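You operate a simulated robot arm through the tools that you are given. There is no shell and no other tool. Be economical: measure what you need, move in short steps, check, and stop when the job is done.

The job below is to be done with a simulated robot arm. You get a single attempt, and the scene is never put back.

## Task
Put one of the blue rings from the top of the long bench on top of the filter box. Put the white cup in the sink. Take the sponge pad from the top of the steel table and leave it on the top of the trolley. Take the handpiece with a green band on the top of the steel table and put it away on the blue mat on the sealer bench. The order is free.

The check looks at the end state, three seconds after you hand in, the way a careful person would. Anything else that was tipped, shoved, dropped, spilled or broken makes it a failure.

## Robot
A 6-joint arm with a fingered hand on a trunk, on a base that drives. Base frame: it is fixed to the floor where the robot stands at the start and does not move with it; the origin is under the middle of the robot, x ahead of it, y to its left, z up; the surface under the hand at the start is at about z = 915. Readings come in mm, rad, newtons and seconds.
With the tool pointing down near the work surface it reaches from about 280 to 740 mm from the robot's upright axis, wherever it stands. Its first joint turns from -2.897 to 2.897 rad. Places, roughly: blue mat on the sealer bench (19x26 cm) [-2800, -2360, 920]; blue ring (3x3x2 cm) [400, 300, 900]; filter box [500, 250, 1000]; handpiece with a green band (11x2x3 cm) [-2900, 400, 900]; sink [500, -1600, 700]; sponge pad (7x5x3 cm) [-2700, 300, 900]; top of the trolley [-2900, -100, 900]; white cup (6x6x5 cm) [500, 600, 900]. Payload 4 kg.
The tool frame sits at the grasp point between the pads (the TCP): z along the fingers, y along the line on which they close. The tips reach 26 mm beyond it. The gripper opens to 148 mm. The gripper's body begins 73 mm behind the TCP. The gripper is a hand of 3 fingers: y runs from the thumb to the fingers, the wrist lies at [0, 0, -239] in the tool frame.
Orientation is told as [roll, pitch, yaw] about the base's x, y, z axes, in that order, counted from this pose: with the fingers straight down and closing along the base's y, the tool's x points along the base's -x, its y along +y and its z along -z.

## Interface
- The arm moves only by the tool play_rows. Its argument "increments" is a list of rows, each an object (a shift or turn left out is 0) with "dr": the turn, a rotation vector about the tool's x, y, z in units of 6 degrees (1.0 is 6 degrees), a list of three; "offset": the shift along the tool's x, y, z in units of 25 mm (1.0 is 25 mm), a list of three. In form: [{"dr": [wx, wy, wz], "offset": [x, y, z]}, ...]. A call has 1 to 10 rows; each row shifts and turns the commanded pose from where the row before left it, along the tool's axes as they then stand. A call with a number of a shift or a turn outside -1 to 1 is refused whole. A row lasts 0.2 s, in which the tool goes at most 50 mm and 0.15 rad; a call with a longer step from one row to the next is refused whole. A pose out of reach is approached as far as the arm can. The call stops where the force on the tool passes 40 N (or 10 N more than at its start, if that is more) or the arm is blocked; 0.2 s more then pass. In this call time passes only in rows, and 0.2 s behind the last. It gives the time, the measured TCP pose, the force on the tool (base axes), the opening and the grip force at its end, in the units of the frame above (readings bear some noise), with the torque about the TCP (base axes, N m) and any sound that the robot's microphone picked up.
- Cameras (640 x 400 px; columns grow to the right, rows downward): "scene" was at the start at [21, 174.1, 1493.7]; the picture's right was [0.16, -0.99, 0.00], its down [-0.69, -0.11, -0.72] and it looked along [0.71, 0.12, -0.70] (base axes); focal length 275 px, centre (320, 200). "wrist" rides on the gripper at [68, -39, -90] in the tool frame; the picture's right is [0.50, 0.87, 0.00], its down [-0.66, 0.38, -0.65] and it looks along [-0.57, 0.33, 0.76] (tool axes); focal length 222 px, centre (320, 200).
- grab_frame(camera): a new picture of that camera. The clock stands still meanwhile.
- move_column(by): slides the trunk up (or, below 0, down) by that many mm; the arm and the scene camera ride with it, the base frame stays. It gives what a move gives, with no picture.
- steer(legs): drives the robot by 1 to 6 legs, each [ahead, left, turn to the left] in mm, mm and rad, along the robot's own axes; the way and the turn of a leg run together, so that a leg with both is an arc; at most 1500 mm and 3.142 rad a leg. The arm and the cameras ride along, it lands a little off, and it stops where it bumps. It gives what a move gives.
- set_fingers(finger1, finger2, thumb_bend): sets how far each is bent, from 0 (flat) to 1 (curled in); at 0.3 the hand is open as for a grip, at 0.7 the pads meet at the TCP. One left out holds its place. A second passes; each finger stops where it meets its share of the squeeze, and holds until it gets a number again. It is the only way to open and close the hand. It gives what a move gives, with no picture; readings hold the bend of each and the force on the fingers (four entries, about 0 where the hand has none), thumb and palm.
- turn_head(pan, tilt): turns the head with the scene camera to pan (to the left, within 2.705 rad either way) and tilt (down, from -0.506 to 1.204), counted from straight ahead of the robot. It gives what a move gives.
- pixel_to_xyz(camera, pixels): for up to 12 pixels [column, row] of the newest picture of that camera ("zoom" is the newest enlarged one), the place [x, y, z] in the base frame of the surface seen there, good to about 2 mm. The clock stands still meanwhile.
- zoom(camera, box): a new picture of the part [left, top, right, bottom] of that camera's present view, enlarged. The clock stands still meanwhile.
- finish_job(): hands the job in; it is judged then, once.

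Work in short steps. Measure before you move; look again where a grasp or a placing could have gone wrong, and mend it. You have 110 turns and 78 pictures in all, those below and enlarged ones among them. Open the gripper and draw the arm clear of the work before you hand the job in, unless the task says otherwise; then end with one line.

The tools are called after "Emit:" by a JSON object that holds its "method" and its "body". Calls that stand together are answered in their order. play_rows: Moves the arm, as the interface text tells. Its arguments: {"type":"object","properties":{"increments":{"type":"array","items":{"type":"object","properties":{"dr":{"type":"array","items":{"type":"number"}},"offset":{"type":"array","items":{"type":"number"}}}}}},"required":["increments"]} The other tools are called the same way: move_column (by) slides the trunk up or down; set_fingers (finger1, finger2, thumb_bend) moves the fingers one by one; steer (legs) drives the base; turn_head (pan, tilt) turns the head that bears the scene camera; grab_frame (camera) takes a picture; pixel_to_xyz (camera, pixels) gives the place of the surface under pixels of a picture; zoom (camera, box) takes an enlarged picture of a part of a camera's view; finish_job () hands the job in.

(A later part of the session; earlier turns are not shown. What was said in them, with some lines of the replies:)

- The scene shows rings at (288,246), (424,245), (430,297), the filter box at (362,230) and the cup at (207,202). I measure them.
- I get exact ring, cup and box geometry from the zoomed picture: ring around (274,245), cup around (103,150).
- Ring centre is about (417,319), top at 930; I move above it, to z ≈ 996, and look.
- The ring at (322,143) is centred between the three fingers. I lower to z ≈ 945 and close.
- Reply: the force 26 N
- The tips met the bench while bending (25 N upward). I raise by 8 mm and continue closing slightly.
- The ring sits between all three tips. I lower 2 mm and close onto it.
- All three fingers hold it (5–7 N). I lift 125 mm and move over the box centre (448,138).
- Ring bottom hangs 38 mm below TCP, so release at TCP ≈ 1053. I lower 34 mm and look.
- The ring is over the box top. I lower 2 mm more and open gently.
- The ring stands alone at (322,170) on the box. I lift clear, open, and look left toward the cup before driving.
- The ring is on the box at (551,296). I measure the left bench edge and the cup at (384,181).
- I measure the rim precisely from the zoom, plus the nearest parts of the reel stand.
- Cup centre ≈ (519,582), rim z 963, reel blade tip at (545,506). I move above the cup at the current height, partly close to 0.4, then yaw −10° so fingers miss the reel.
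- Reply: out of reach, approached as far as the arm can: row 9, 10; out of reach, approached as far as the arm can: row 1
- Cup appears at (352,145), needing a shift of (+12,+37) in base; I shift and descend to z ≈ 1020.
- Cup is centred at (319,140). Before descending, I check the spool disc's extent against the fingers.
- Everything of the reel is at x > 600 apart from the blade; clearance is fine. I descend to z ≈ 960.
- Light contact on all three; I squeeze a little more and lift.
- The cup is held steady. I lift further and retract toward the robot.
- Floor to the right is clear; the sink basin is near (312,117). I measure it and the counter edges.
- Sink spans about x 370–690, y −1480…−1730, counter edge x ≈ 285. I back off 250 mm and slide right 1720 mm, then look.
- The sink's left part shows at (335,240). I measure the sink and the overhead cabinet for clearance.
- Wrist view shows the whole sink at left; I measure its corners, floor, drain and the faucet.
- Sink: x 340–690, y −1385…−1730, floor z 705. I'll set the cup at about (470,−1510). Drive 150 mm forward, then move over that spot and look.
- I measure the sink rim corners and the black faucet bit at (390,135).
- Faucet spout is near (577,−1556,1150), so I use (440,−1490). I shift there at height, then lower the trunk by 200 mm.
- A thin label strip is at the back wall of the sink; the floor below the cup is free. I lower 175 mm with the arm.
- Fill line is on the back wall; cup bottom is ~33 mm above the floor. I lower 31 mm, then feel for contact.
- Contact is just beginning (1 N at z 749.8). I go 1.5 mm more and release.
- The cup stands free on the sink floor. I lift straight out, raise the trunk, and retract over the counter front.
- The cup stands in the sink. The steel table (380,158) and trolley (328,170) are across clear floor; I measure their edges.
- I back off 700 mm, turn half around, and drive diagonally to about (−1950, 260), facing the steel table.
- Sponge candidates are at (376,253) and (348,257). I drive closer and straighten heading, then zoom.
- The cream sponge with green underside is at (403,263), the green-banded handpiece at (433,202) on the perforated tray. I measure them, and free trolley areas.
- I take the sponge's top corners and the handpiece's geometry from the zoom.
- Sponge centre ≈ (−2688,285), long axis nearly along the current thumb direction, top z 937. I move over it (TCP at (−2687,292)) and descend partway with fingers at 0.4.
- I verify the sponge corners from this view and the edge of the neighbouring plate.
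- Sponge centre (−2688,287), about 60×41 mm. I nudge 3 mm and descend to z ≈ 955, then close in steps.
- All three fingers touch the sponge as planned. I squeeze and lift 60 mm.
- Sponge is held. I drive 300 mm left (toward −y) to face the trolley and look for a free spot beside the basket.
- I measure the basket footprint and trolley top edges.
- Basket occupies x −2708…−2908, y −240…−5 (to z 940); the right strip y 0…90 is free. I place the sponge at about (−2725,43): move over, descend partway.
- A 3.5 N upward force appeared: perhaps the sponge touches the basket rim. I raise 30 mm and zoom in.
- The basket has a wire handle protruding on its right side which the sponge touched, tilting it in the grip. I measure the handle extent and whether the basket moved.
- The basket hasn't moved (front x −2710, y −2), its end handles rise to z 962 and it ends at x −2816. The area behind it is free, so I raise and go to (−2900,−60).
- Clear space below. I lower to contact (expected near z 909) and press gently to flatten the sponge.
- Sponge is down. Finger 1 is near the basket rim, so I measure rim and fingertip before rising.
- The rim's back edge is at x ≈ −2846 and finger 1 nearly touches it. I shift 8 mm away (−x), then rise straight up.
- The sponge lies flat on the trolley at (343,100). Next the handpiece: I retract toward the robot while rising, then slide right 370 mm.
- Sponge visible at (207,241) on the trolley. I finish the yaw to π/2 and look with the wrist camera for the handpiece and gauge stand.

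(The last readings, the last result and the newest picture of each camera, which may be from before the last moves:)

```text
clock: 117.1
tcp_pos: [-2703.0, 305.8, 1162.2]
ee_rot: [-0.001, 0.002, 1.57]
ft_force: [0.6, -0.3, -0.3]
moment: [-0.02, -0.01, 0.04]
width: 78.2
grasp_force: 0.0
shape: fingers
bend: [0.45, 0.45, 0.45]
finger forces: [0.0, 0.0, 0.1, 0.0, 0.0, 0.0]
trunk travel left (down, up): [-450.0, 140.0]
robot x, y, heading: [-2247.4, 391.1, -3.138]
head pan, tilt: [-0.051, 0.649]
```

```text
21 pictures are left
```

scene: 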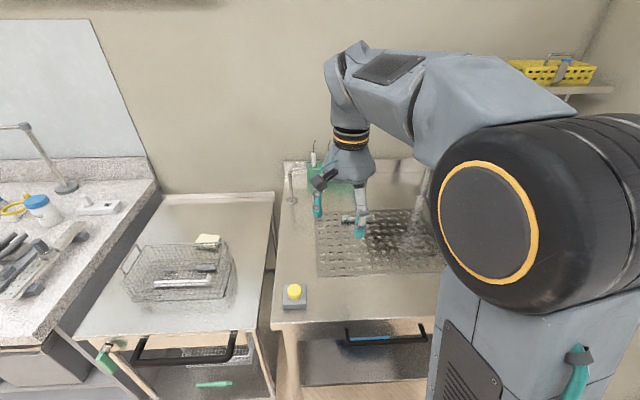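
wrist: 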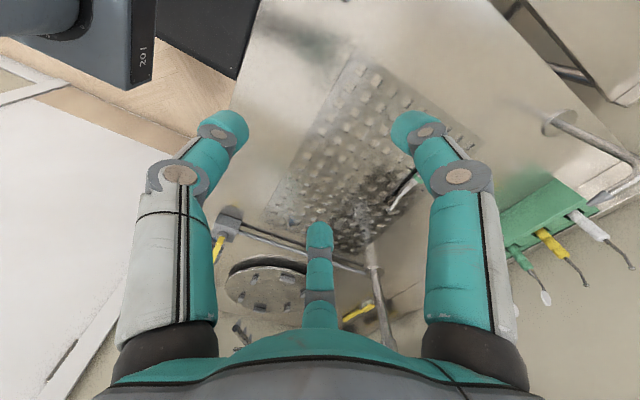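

Gauge pole is at (−3058,641), well away. I drive 60 mm closer, move above the handpiece body (−2926,372) and descend to ~1037.

Emit:
{"method": "steer", "body": {"legs": [[60, 0, 0]]}}

Emit:
{"method": "play_rows", "body": {"increments": [{"offset": [-0.379, 0.931, 0]}, {"offset": [-0.379, 0.931, 0]}, {"offset": [-0.379, 0.931, 0]}, {"offset": [-0.379, 0.931, 0]}, {"offset": [-0.379, 0.931, 0]}, {"offset": [-0.379, 0.931, 0]}, {"offset": [-0.379, 0.931, 0]}, {"offset": [0, 0, 1]}, {"offset": [0, 0, 1]}, {"offset": [0, 0, 1]}]}}

Emit:
{"method": "play_rows", "body": {"increments": [{"offset": [0, 0, 1]}, {"offset": [0, 0, 1]}]}}

Emit:
{"method": "grab_frame", "body": {"camera": "wrist"}}

```text
clock: 118.1
tcp_pos: [-2762.9, 305.9, 1162.5]
ee_rot: [0.0, 0.001, 1.57]
ft_force: [1.1, -0.8, 0.4]
moment: [0.0, 0.0, 0.01]
width: 78.0
grasp_force: 0.1
shape: fingers
bend: [0.45, 0.45, 0.45]
finger forces: [0.0, 0.1, 0.0, 0.1, 0.0, 0.0]
trunk travel left (down, up): [-450.0, 140.0]
robot x, y, heading: [-2312.9, 389.3, -3.139]
head pan, tilt: [-0.051, 0.649]
```

```text
clock: 120.3
tcp_pos: [-2924.2, 370.4, 1086.0]
ee_rot: [0.0, -0.001, 1.569]
ft_force: [-0.3, 0.3, 0.4]
moment: [0.0, -0.01, 0.02]
width: 78.5
grasp_force: 0.0
shape: fingers
bend: [0.45, 0.45, 0.45]
finger forces: [0.1, 0.0, 0.0, 0.0, 0.0, 0.0]
trunk travel left (down, up): [-450.0, 140.0]
robot x, y, heading: [-2311.7, 389.2, -3.144]
head pan, tilt: [-0.051, 0.649]
```

```text
clock: 120.9
tcp_pos: [-2925.5, 372.0, 1037.9]
ee_rot: [0.001, 0.001, 1.57]
ft_force: [0.9, -0.4, 0.0]
moment: [0.01, -0.02, 0.02]
width: 78.4
grasp_force: 0.0
shape: fingers
bend: [0.45, 0.45, 0.45]
finger forces: [0.0, 0.0, 0.0, 0.0, 0.0, 0.1]
trunk travel left (down, up): [-450.0, 140.0]
robot x, y, heading: [-2310.0, 388.2, -3.14]
head pan, tilt: [-0.051, 0.649]
```

```text
20 pictures are left
```

wrist: 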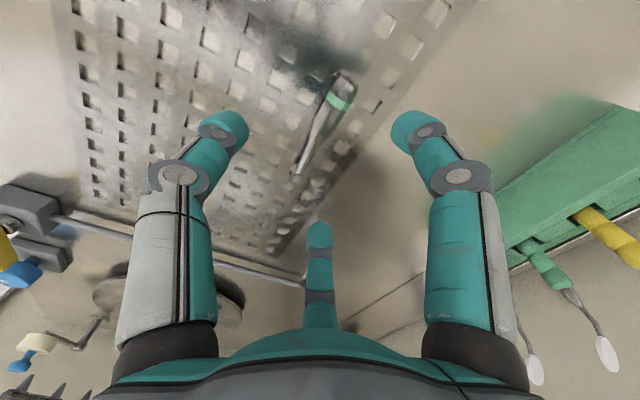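

I measure the handpiece here: tail (348,80), band (337,100), neck (312,145).

Emit:
{"method": "pixel_to_xyz", "body": {"camera": "wrist", "pixels": [[348, 82], [338, 100], [332, 112], [326, 122], [318, 138], [300, 170], [320, 122], [334, 122]]}}

Emit:
{"method": "zoom", "body": {"camera": "wrist", "box": [260, 50, 400, 190]}}

```text
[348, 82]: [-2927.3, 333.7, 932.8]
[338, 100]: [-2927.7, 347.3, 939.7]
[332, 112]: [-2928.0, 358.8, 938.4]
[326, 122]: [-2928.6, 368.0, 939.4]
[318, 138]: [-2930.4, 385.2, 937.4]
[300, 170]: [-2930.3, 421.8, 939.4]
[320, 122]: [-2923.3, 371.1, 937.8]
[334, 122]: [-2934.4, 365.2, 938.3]
```

```text
2.86 times, centred on (330, 120) of wrist
```

zoom: 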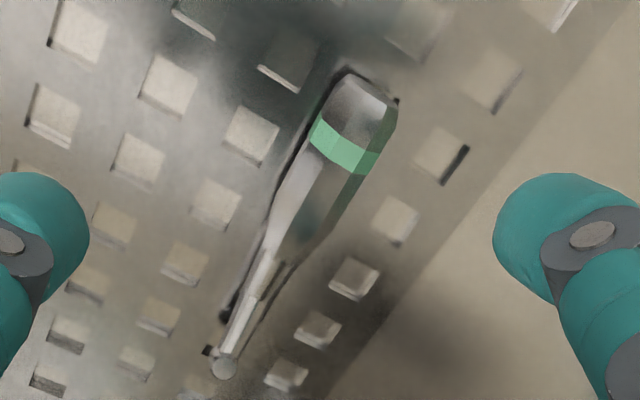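

Axis x ≈ −2929, top z 939. I shift to (−2929,364), descend to z ≈ 957, then close in steps.

Emit:
{"method": "play_rows", "body": {"increments": [{"offset": [0.32, 0.14, 0.7]}, {"offset": [0, 0, 1]}, {"offset": [0, 0, 1]}, {"offset": [0, 0, 0.52]}]}}

Emit:
{"method": "set_fingers", "body": {"finger1": 0.6, "finger2": 0.6, "thumb_bend": 0.6}}

Emit:
{"method": "grab_frame", "body": {"camera": "wrist"}}

```text
clock: 121.9
tcp_pos: [-2929.5, 364.5, 958.0]
ee_rot: [0.0, 0.002, 1.571]
ft_force: [-0.1, 0.1, 0.2]
moment: [-0.03, 0.02, 0.01]
width: 78.2
grasp_force: 0.0
shape: fingers
bend: [0.45, 0.45, 0.45]
finger forces: [0.0, 0.0, 0.0, 0.0, 0.0, 0.1]
trunk travel left (down, up): [-450.0, 140.0]
robot x, y, heading: [-2310.6, 388.6, -3.137]
head pan, tilt: [-0.051, 0.649]
```

```text
clock: 122.9
tcp_pos: [-2928.3, 365.8, 957.9]
ee_rot: [0.0, 0.001, 1.568]
ft_force: [0.5, -0.4, -0.7]
moment: [0.01, -0.01, -0.02]
width: 30.2
grasp_force: 0.0
shape: fingers
bend: [0.6, 0.6, 0.6]
finger forces: [0.0, 0.0, 0.1, 0.1, 0.0, 0.0]
trunk travel left (down, up): [-450.0, 140.0]
robot x, y, heading: [-2308.9, 388.0, -3.136]
head pan, tilt: [-0.051, 0.649]
```

```text
18 pictures are left
```

wrist: 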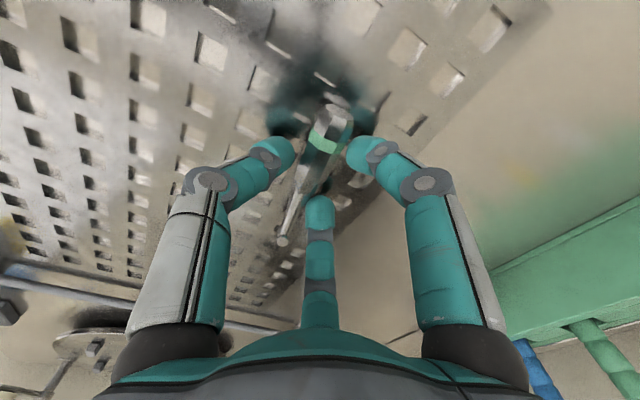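

The handpiece lies between the three tips. I close onto it.

Emit:
{"method": "set_fingers", "body": {"finger1": 0.72, "finger2": 0.72, "thumb_bend": 0.72}}

Emit:
{"method": "grab_frame", "body": {"camera": "wrist"}}

```text
clock: 123.9
tcp_pos: [-2927.4, 364.3, 958.6]
ee_rot: [0.0, -0.001, 1.568]
ft_force: [0.9, 0.0, 2.2]
moment: [0.03, 0.01, -0.03]
width: 14.2
grasp_force: 10.3
shape: fingers
bend: [0.66, 0.66, 0.67]
finger forces: [5.2, 5.5, 0.1, 0.0, 10.6, 0.0]
trunk travel left (down, up): [-450.0, 140.0]
robot x, y, heading: [-2313.4, 389.7, -3.142]
head pan, tilt: [-0.051, 0.649]
```

```text
17 pictures are left
```

wrist: 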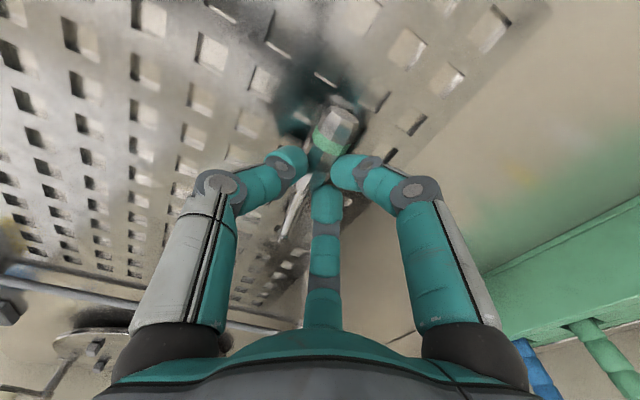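

Firm grip with balanced forces (5, 5.5, 10.6 N). I lift 125 mm slowly and check.

Emit:
{"method": "play_rows", "body": {"increments": [{"offset": [0, 0, -0.3]}, {"offset": [0, 0, -0.7]}, {"offset": [0, 0, -1]}, {"offset": [0, 0, -1]}, {"offset": [0, 0, -1]}, {"offset": [0, 0, -1]}, {"offset": [0, -0.9, -1]}, {"offset": [0, -0.9, -1]}, {"offset": [0, -0.9, -1]}, {"offset": [0, -0.9, 0]}]}}

Emit:
{"method": "grab_frame", "body": {"camera": "wrist"}}

```text
clock: 126.1
tcp_pos: [-2836.8, 365.6, 1157.4]
ee_rot: [0.0, -0.001, 1.57]
ft_force: [-0.5, 0.3, -0.8]
moment: [-0.01, 0.03, -0.01]
width: 13.7
grasp_force: 9.1
shape: fingers
bend: [0.67, 0.67, 0.67]
finger forces: [4.8, 4.9, 0.0, 0.1, 8.2, 0.1]
trunk travel left (down, up): [-450.0, 140.0]
robot x, y, heading: [-2311.9, 394.0, -3.14]
head pan, tilt: [-0.051, 0.649]
```

```text
16 pictures are left
```

wrist: 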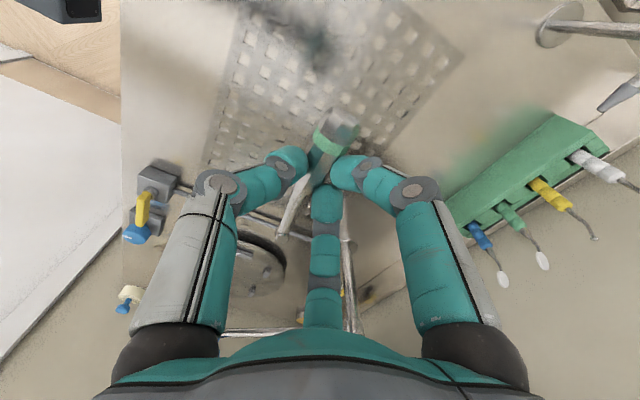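

Handpiece secure. I back off 330 mm and slide left to y ≈ −2000 and look at the sealer bench.

Emit:
{"method": "steer", "body": {"legs": [[-330, 0, 0], [0, 1200, 0], [0, 1200, 0]]}}

Emit:
{"method": "turn_head", "body": {"pan": 0.35, "tilt": 0.55}}

Emit:
{"method": "grab_frame", "body": {"camera": "scene"}}

```text
clock: 139.7
tcp_pos: [-2498.4, -2047.6, 1157.1]
ee_rot: [0.0, 0.0, 1.565]
ft_force: [0.2, 0.4, 0.0]
moment: [-0.01, -0.01, -0.01]
width: 14.1
grasp_force: 8.7
shape: fingers
bend: [0.67, 0.67, 0.67]
finger forces: [4.9, 4.9, 0.0, 0.0, 8.3, 0.1]
trunk travel left (down, up): [-450.0, 140.0]
robot x, y, heading: [-1971.8, -2021.2, 3.14]
head pan, tilt: [-0.051, 0.649]
```

```text
clock: 140.6
tcp_pos: [-2500.0, -2047.6, 1157.3]
ee_rot: [0.001, 0.0, 1.565]
ft_force: [0.3, 0.1, -0.4]
moment: [0.03, 0.0, -0.03]
width: 14.1
grasp_force: 9.1
shape: fingers
bend: [0.67, 0.67, 0.67]
finger forces: [4.8, 4.9, 0.0, 0.0, 8.3, 0.1]
trunk travel left (down, up): [-450.0, 140.0]
robot x, y, heading: [-1968.6, -2025.1, 3.139]
head pan, tilt: [0.351, 0.55]
```

```text
15 pictures are left
```

scene: 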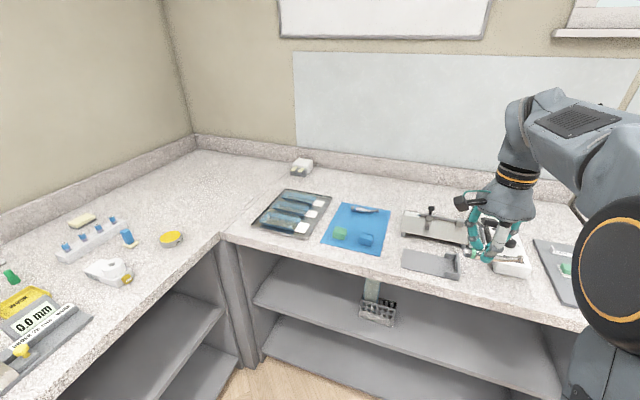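

The blue mat is at (357,228) with a few small items on it. I zoom and measure it for a free strip.

Emit:
{"method": "zoom", "body": {"camera": "scene", "box": [300, 185, 410, 265]}}

Emit:
{"method": "pixel_to_xyz", "body": {"camera": "scene", "pixels": [[338, 204], [391, 211], [379, 255], [322, 243], [340, 233], [366, 240], [355, 209], [375, 212], [357, 222], [230, 238], [432, 215], [405, 265]]}}

```text
5.00 times, centred on (355, 225) of scene
```

zoom: 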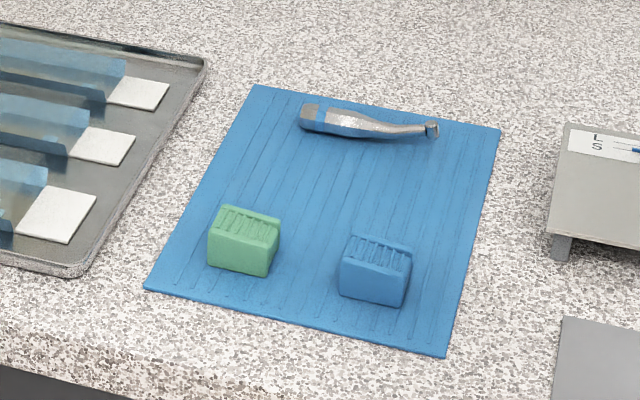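

```text
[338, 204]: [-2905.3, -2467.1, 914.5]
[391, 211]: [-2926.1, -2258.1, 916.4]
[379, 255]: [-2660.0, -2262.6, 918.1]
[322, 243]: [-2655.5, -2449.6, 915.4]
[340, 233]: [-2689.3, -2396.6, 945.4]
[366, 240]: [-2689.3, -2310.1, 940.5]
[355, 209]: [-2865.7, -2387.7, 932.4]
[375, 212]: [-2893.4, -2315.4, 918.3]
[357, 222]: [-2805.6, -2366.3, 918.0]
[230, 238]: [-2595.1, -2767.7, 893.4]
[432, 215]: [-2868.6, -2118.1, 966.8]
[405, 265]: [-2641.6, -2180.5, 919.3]
```

Mat spans x −2658…−2920, y −2455…−2260 at z 918; the strip at x ≈ −2790 is free. I slide left 330 mm, then forward 280 mm.

Emit:
{"method": "steer", "body": {"legs": [[0, 330, 0], [280, 0, 0]]}}

Emit:
{"method": "grab_frame", "body": {"camera": "wrist"}}

```text
clock: 144.3
tcp_pos: [-2779.6, -2375.3, 1157.5]
ee_rot: [-0.001, -0.001, 1.564]
ft_force: [-0.3, -0.5, -0.5]
moment: [0.01, -0.01, 0.0]
width: 14.1
grasp_force: 8.6
shape: fingers
bend: [0.67, 0.67, 0.67]
finger forces: [4.8, 4.8, 0.0, 0.0, 8.2, 0.0]
trunk travel left (down, up): [-450.0, 140.0]
robot x, y, heading: [-2250.3, -2353.5, 3.137]
head pan, tilt: [0.351, 0.55]
```

```text
13 pictures are left
```

wrist: 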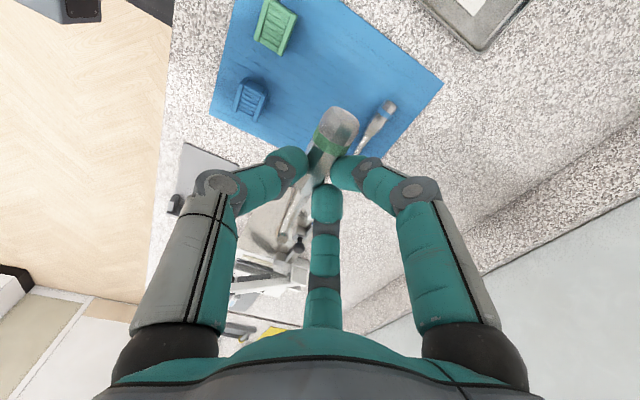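

I verify item positions on the mat from this view.

Emit:
{"method": "pixel_to_xyz", "body": {"camera": "wrist", "pixels": [[290, 52], [262, 105], [386, 105], [360, 150], [440, 85], [215, 110], [300, 110], [330, 60]]}}

Emit:
{"method": "play_rows", "body": {"increments": [{"offset": [0, 0.4, 0.5]}, {"offset": [0, 0, 1]}, {"offset": [0, 0, 1]}, {"offset": [0, 0, 1]}, {"offset": [0, 0, 1]}, {"offset": [0, 0, 1]}]}}

Emit:
{"method": "grab_frame", "body": {"camera": "wrist"}}

```text
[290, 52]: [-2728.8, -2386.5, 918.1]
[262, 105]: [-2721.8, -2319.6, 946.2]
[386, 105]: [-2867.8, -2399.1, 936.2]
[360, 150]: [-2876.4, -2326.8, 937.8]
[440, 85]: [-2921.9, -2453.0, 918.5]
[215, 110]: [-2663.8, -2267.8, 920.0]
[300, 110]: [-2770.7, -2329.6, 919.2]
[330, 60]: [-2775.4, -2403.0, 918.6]
```

```text
clock: 145.7
tcp_pos: [-2789.9, -2373.3, 1019.7]
ee_rot: [0.002, 0.001, 1.564]
ft_force: [-0.2, -0.6, -1.5]
moment: [0.04, 0.01, 0.03]
width: 13.6
grasp_force: 8.9
shape: fingers
bend: [0.67, 0.67, 0.67]
finger forces: [4.8, 4.8, 0.1, 0.1, 8.1, 0.0]
trunk travel left (down, up): [-450.0, 140.0]
robot x, y, heading: [-2249.8, -2351.3, 3.141]
head pan, tilt: [0.351, 0.55]
```

```text
12 pictures are left
```

wrist: 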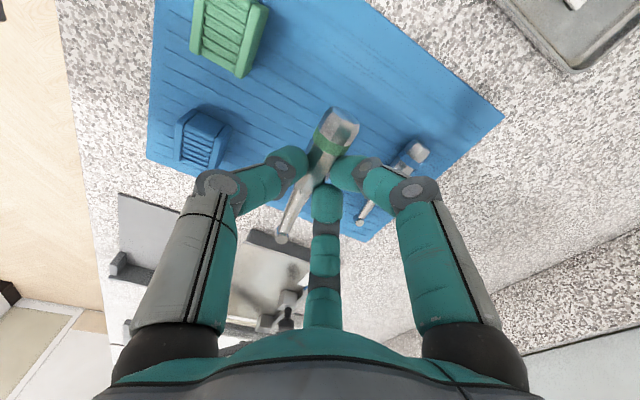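

Clearances are good on both sides. I lower to z ≈ 961, then feel for the mat.

Emit:
{"method": "play_rows", "body": {"increments": [{"offset": [0, 0, 1]}, {"offset": [0, 0, 0.9]}, {"offset": [0, 0, 0.4]}]}}

Emit:
{"method": "play_rows", "body": {"increments": [{"offset": [0, 0, 0.1]}]}}

```text
clock: 146.5
tcp_pos: [-2791.2, -2372.0, 962.2]
ee_rot: [-0.002, 0.0, 1.564]
ft_force: [0.3, 0.5, -1.2]
moment: [0.0, 0.0, 0.02]
width: 13.8
grasp_force: 8.7
shape: fingers
bend: [0.67, 0.67, 0.67]
finger forces: [4.9, 4.8, 0.1, 0.1, 7.9, 0.1]
trunk travel left (down, up): [-450.0, 140.0]
robot x, y, heading: [-2249.5, -2353.2, 3.136]
head pan, tilt: [0.351, 0.55]
```

```text
clock: 146.9
tcp_pos: [-2790.6, -2374.0, 960.4]
ee_rot: [0.0, 0.0, 1.563]
ft_force: [-0.8, -0.1, -0.6]
moment: [-0.03, -0.03, -0.04]
width: 13.8
grasp_force: 8.5
shape: fingers
bend: [0.67, 0.67, 0.67]
finger forces: [4.8, 4.7, 0.0, 0.0, 7.9, 0.1]
trunk travel left (down, up): [-450.0, 140.0]
robot x, y, heading: [-2253.3, -2352.4, 3.14]
head pan, tilt: [0.351, 0.55]
```

Emit:
{"method": "play_rows", "body": {"increments": [{"offset": [0, 0, 0.08]}]}}

Emit:
{"method": "play_rows", "body": {"increments": [{"offset": [0, 0, 0.06]}]}}

```text
clock: 147.3
tcp_pos: [-2790.0, -2374.2, 957.6]
ee_rot: [-0.001, -0.001, 1.564]
ft_force: [0.7, -1.2, 7.6]
moment: [-0.02, 0.0, -0.01]
width: 13.7
grasp_force: 11.7
shape: fingers
bend: [0.67, 0.67, 0.67]
finger forces: [5.5, 5.6, 0.0, 0.0, 12.1, 0.0]
trunk travel left (down, up): [-450.0, 140.0]
robot x, y, heading: [-2247.2, -2352.8, 3.133]
head pan, tilt: [0.351, 0.55]
```

```text
clock: 147.7
tcp_pos: [-2789.4, -2372.7, 957.5]
ee_rot: [0.001, 0.001, 1.563]
ft_force: [2.5, -1.5, 13.8]
moment: [-0.05, -0.04, -0.01]
width: 13.8
grasp_force: 13.9
shape: fingers
bend: [0.67, 0.67, 0.67]
finger forces: [6.9, 6.5, 0.0, 0.0, 15.4, 0.0]
trunk travel left (down, up): [-450.0, 140.0]
robot x, y, heading: [-2252.8, -2355.0, 3.135]
head pan, tilt: [0.351, 0.55]
```

Contact with the mat (z 957.5). I back off ~1 mm and open gradually.

Emit:
{"method": "play_rows", "body": {"increments": [{"offset": [0, 0, -0.06]}]}}

Emit:
{"method": "set_fingers", "body": {"finger1": 0.58, "finger2": 0.58, "thumb_bend": 0.58}}

Emit:
{"method": "set_fingers", "body": {"finger1": 0.5, "finger2": 0.5, "thumb_bend": 0.5}}

Emit:
{"method": "grab_frame", "body": {"camera": "wrist"}}

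```text
clock: 148.1
tcp_pos: [-2790.2, -2374.1, 957.8]
ee_rot: [-0.001, 0.0, 1.565]
ft_force: [3.1, -2.8, 4.4]
moment: [-0.03, -0.07, 0.0]
width: 14.0
grasp_force: 12.6
shape: fingers
bend: [0.67, 0.67, 0.67]
finger forces: [5.7, 5.7, 0.0, 0.1, 13.4, 0.1]
trunk travel left (down, up): [-450.0, 140.0]
robot x, y, heading: [-2250.6, -2347.1, 3.136]
head pan, tilt: [0.351, 0.55]
```

```text
clock: 149.1
tcp_pos: [-2789.1, -2373.8, 958.2]
ee_rot: [0.0, 0.0, 1.563]
ft_force: [0.2, 0.6, -0.4]
moment: [0.01, -0.02, -0.01]
width: 38.7
grasp_force: 0.2
shape: fingers
bend: [0.57, 0.57, 0.57]
finger forces: [0.0, 0.0, 0.1, 0.0, 0.0, 0.1]
trunk travel left (down, up): [-450.0, 140.0]
robot x, y, heading: [-2252.3, -2350.4, 3.133]
head pan, tilt: [0.351, 0.55]
```

```text
clock: 150.1
tcp_pos: [-2789.8, -2374.6, 957.1]
ee_rot: [0.0, -0.001, 1.564]
ft_force: [0.5, 0.6, 0.2]
moment: [-0.02, -0.02, 0.0]
width: 61.7
grasp_force: 0.1
shape: fingers
bend: [0.5, 0.5, 0.5]
finger forces: [0.0, 0.0, 0.1, 0.0, 0.0, 0.0]
trunk travel left (down, up): [-450.0, 140.0]
robot x, y, heading: [-2251.4, -2353.9, 3.134]
head pan, tilt: [0.351, 0.55]
```

```text
11 pictures are left
```

wrist: 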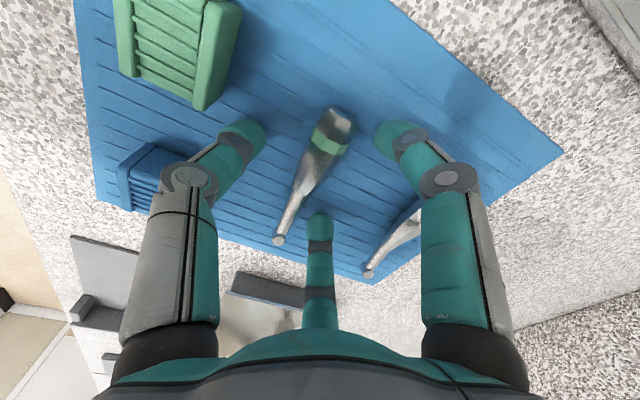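

The handpiece lies on the mat free of the fingers. I rise straight up, then check and back the robot off.

Emit:
{"method": "play_rows", "body": {"increments": [{"offset": [0, 0, -0.5]}, {"offset": [0, 0, -1]}, {"offset": [0, 0, -1]}, {"offset": [0, 0, -1]}, {"offset": [0, 0, -1]}, {"offset": [0, 0, -1]}, {"offset": [0, 0, -1]}, {"offset": [0, 0, -1]}, {"offset": [0, 0, -1]}]}}

Emit:
{"method": "set_fingers", "body": {"finger1": 0.3, "finger2": 0.3, "thumb_bend": 0.3}}

Emit:
{"method": "steer", "body": {"legs": [[-400, 0, 0]]}}

Emit:
{"method": "zoom", "body": {"camera": "scene", "box": [160, 120, 480, 320]}}

```text
clock: 152.1
tcp_pos: [-2789.1, -2375.3, 1172.5]
ee_rot: [0.0, 0.001, 1.563]
ft_force: [0.6, -0.3, -0.1]
moment: [-0.01, -0.03, 0.02]
width: 61.8
grasp_force: 0.1
shape: fingers
bend: [0.5, 0.5, 0.5]
finger forces: [0.0, 0.0, 0.1, 0.0, 0.0, 0.0]
trunk travel left (down, up): [-450.0, 140.0]
robot x, y, heading: [-2253.1, -2352.6, 3.135]
head pan, tilt: [0.351, 0.55]
```

```text
clock: 153.1
tcp_pos: [-2789.4, -2374.9, 1170.9]
ee_rot: [0.002, 0.001, 1.565]
ft_force: [-0.5, 0.1, -0.2]
moment: [-0.04, 0.01, 0.01]
width: 126.6
grasp_force: 0.1
shape: fingers
bend: [0.3, 0.3, 0.3]
finger forces: [0.0, 0.0, 0.0, 0.0, 0.1, 0.1]
trunk travel left (down, up): [-450.0, 140.0]
robot x, y, heading: [-2251.2, -2352.6, 3.137]
head pan, tilt: [0.351, 0.55]
```

```text
clock: 155.6
tcp_pos: [-2387.7, -2376.5, 1172.7]
ee_rot: [0.0, -0.001, 1.564]
ft_force: [0.2, 0.3, 0.1]
moment: [0.01, 0.02, -0.02]
width: 126.6
grasp_force: 0.1
shape: fingers
bend: [0.3, 0.3, 0.3]
finger forces: [0.1, 0.0, 0.0, 0.1, 0.1, 0.1]
trunk travel left (down, up): [-450.0, 140.0]
robot x, y, heading: [-1846.9, -2352.2, 3.137]
head pan, tilt: [0.351, 0.55]
```

```text
2.00 times, centred on (320, 220) of scene
```

zoom: 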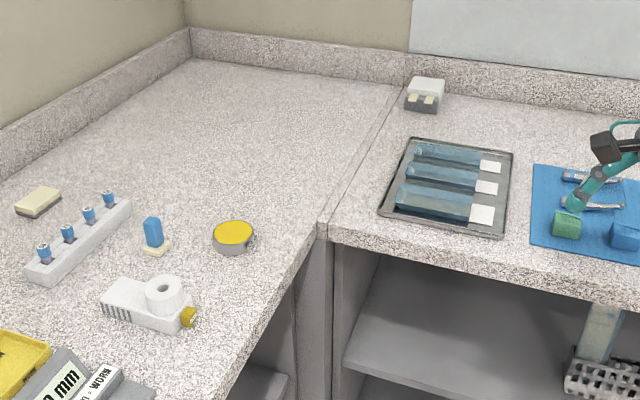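

Two handpieces are visible on the mat, including the green-banded one, and the arm is clear. The ring, cup and sponge were checked earlier, so I hand in.

Emit:
{"method": "finish_job", "body": {}}

```text
The job is handed in.
```

I handed the job in with all four items placed: a blue ring on the filter box, the white cup upright in the sink, the sponge pad on the trolley behind the basket, and the green-banded handpiece on the blue mat. While placing the sponge I lightly touched the wire basket on the trolley, and afterwards I saw no sign that it had shifted.
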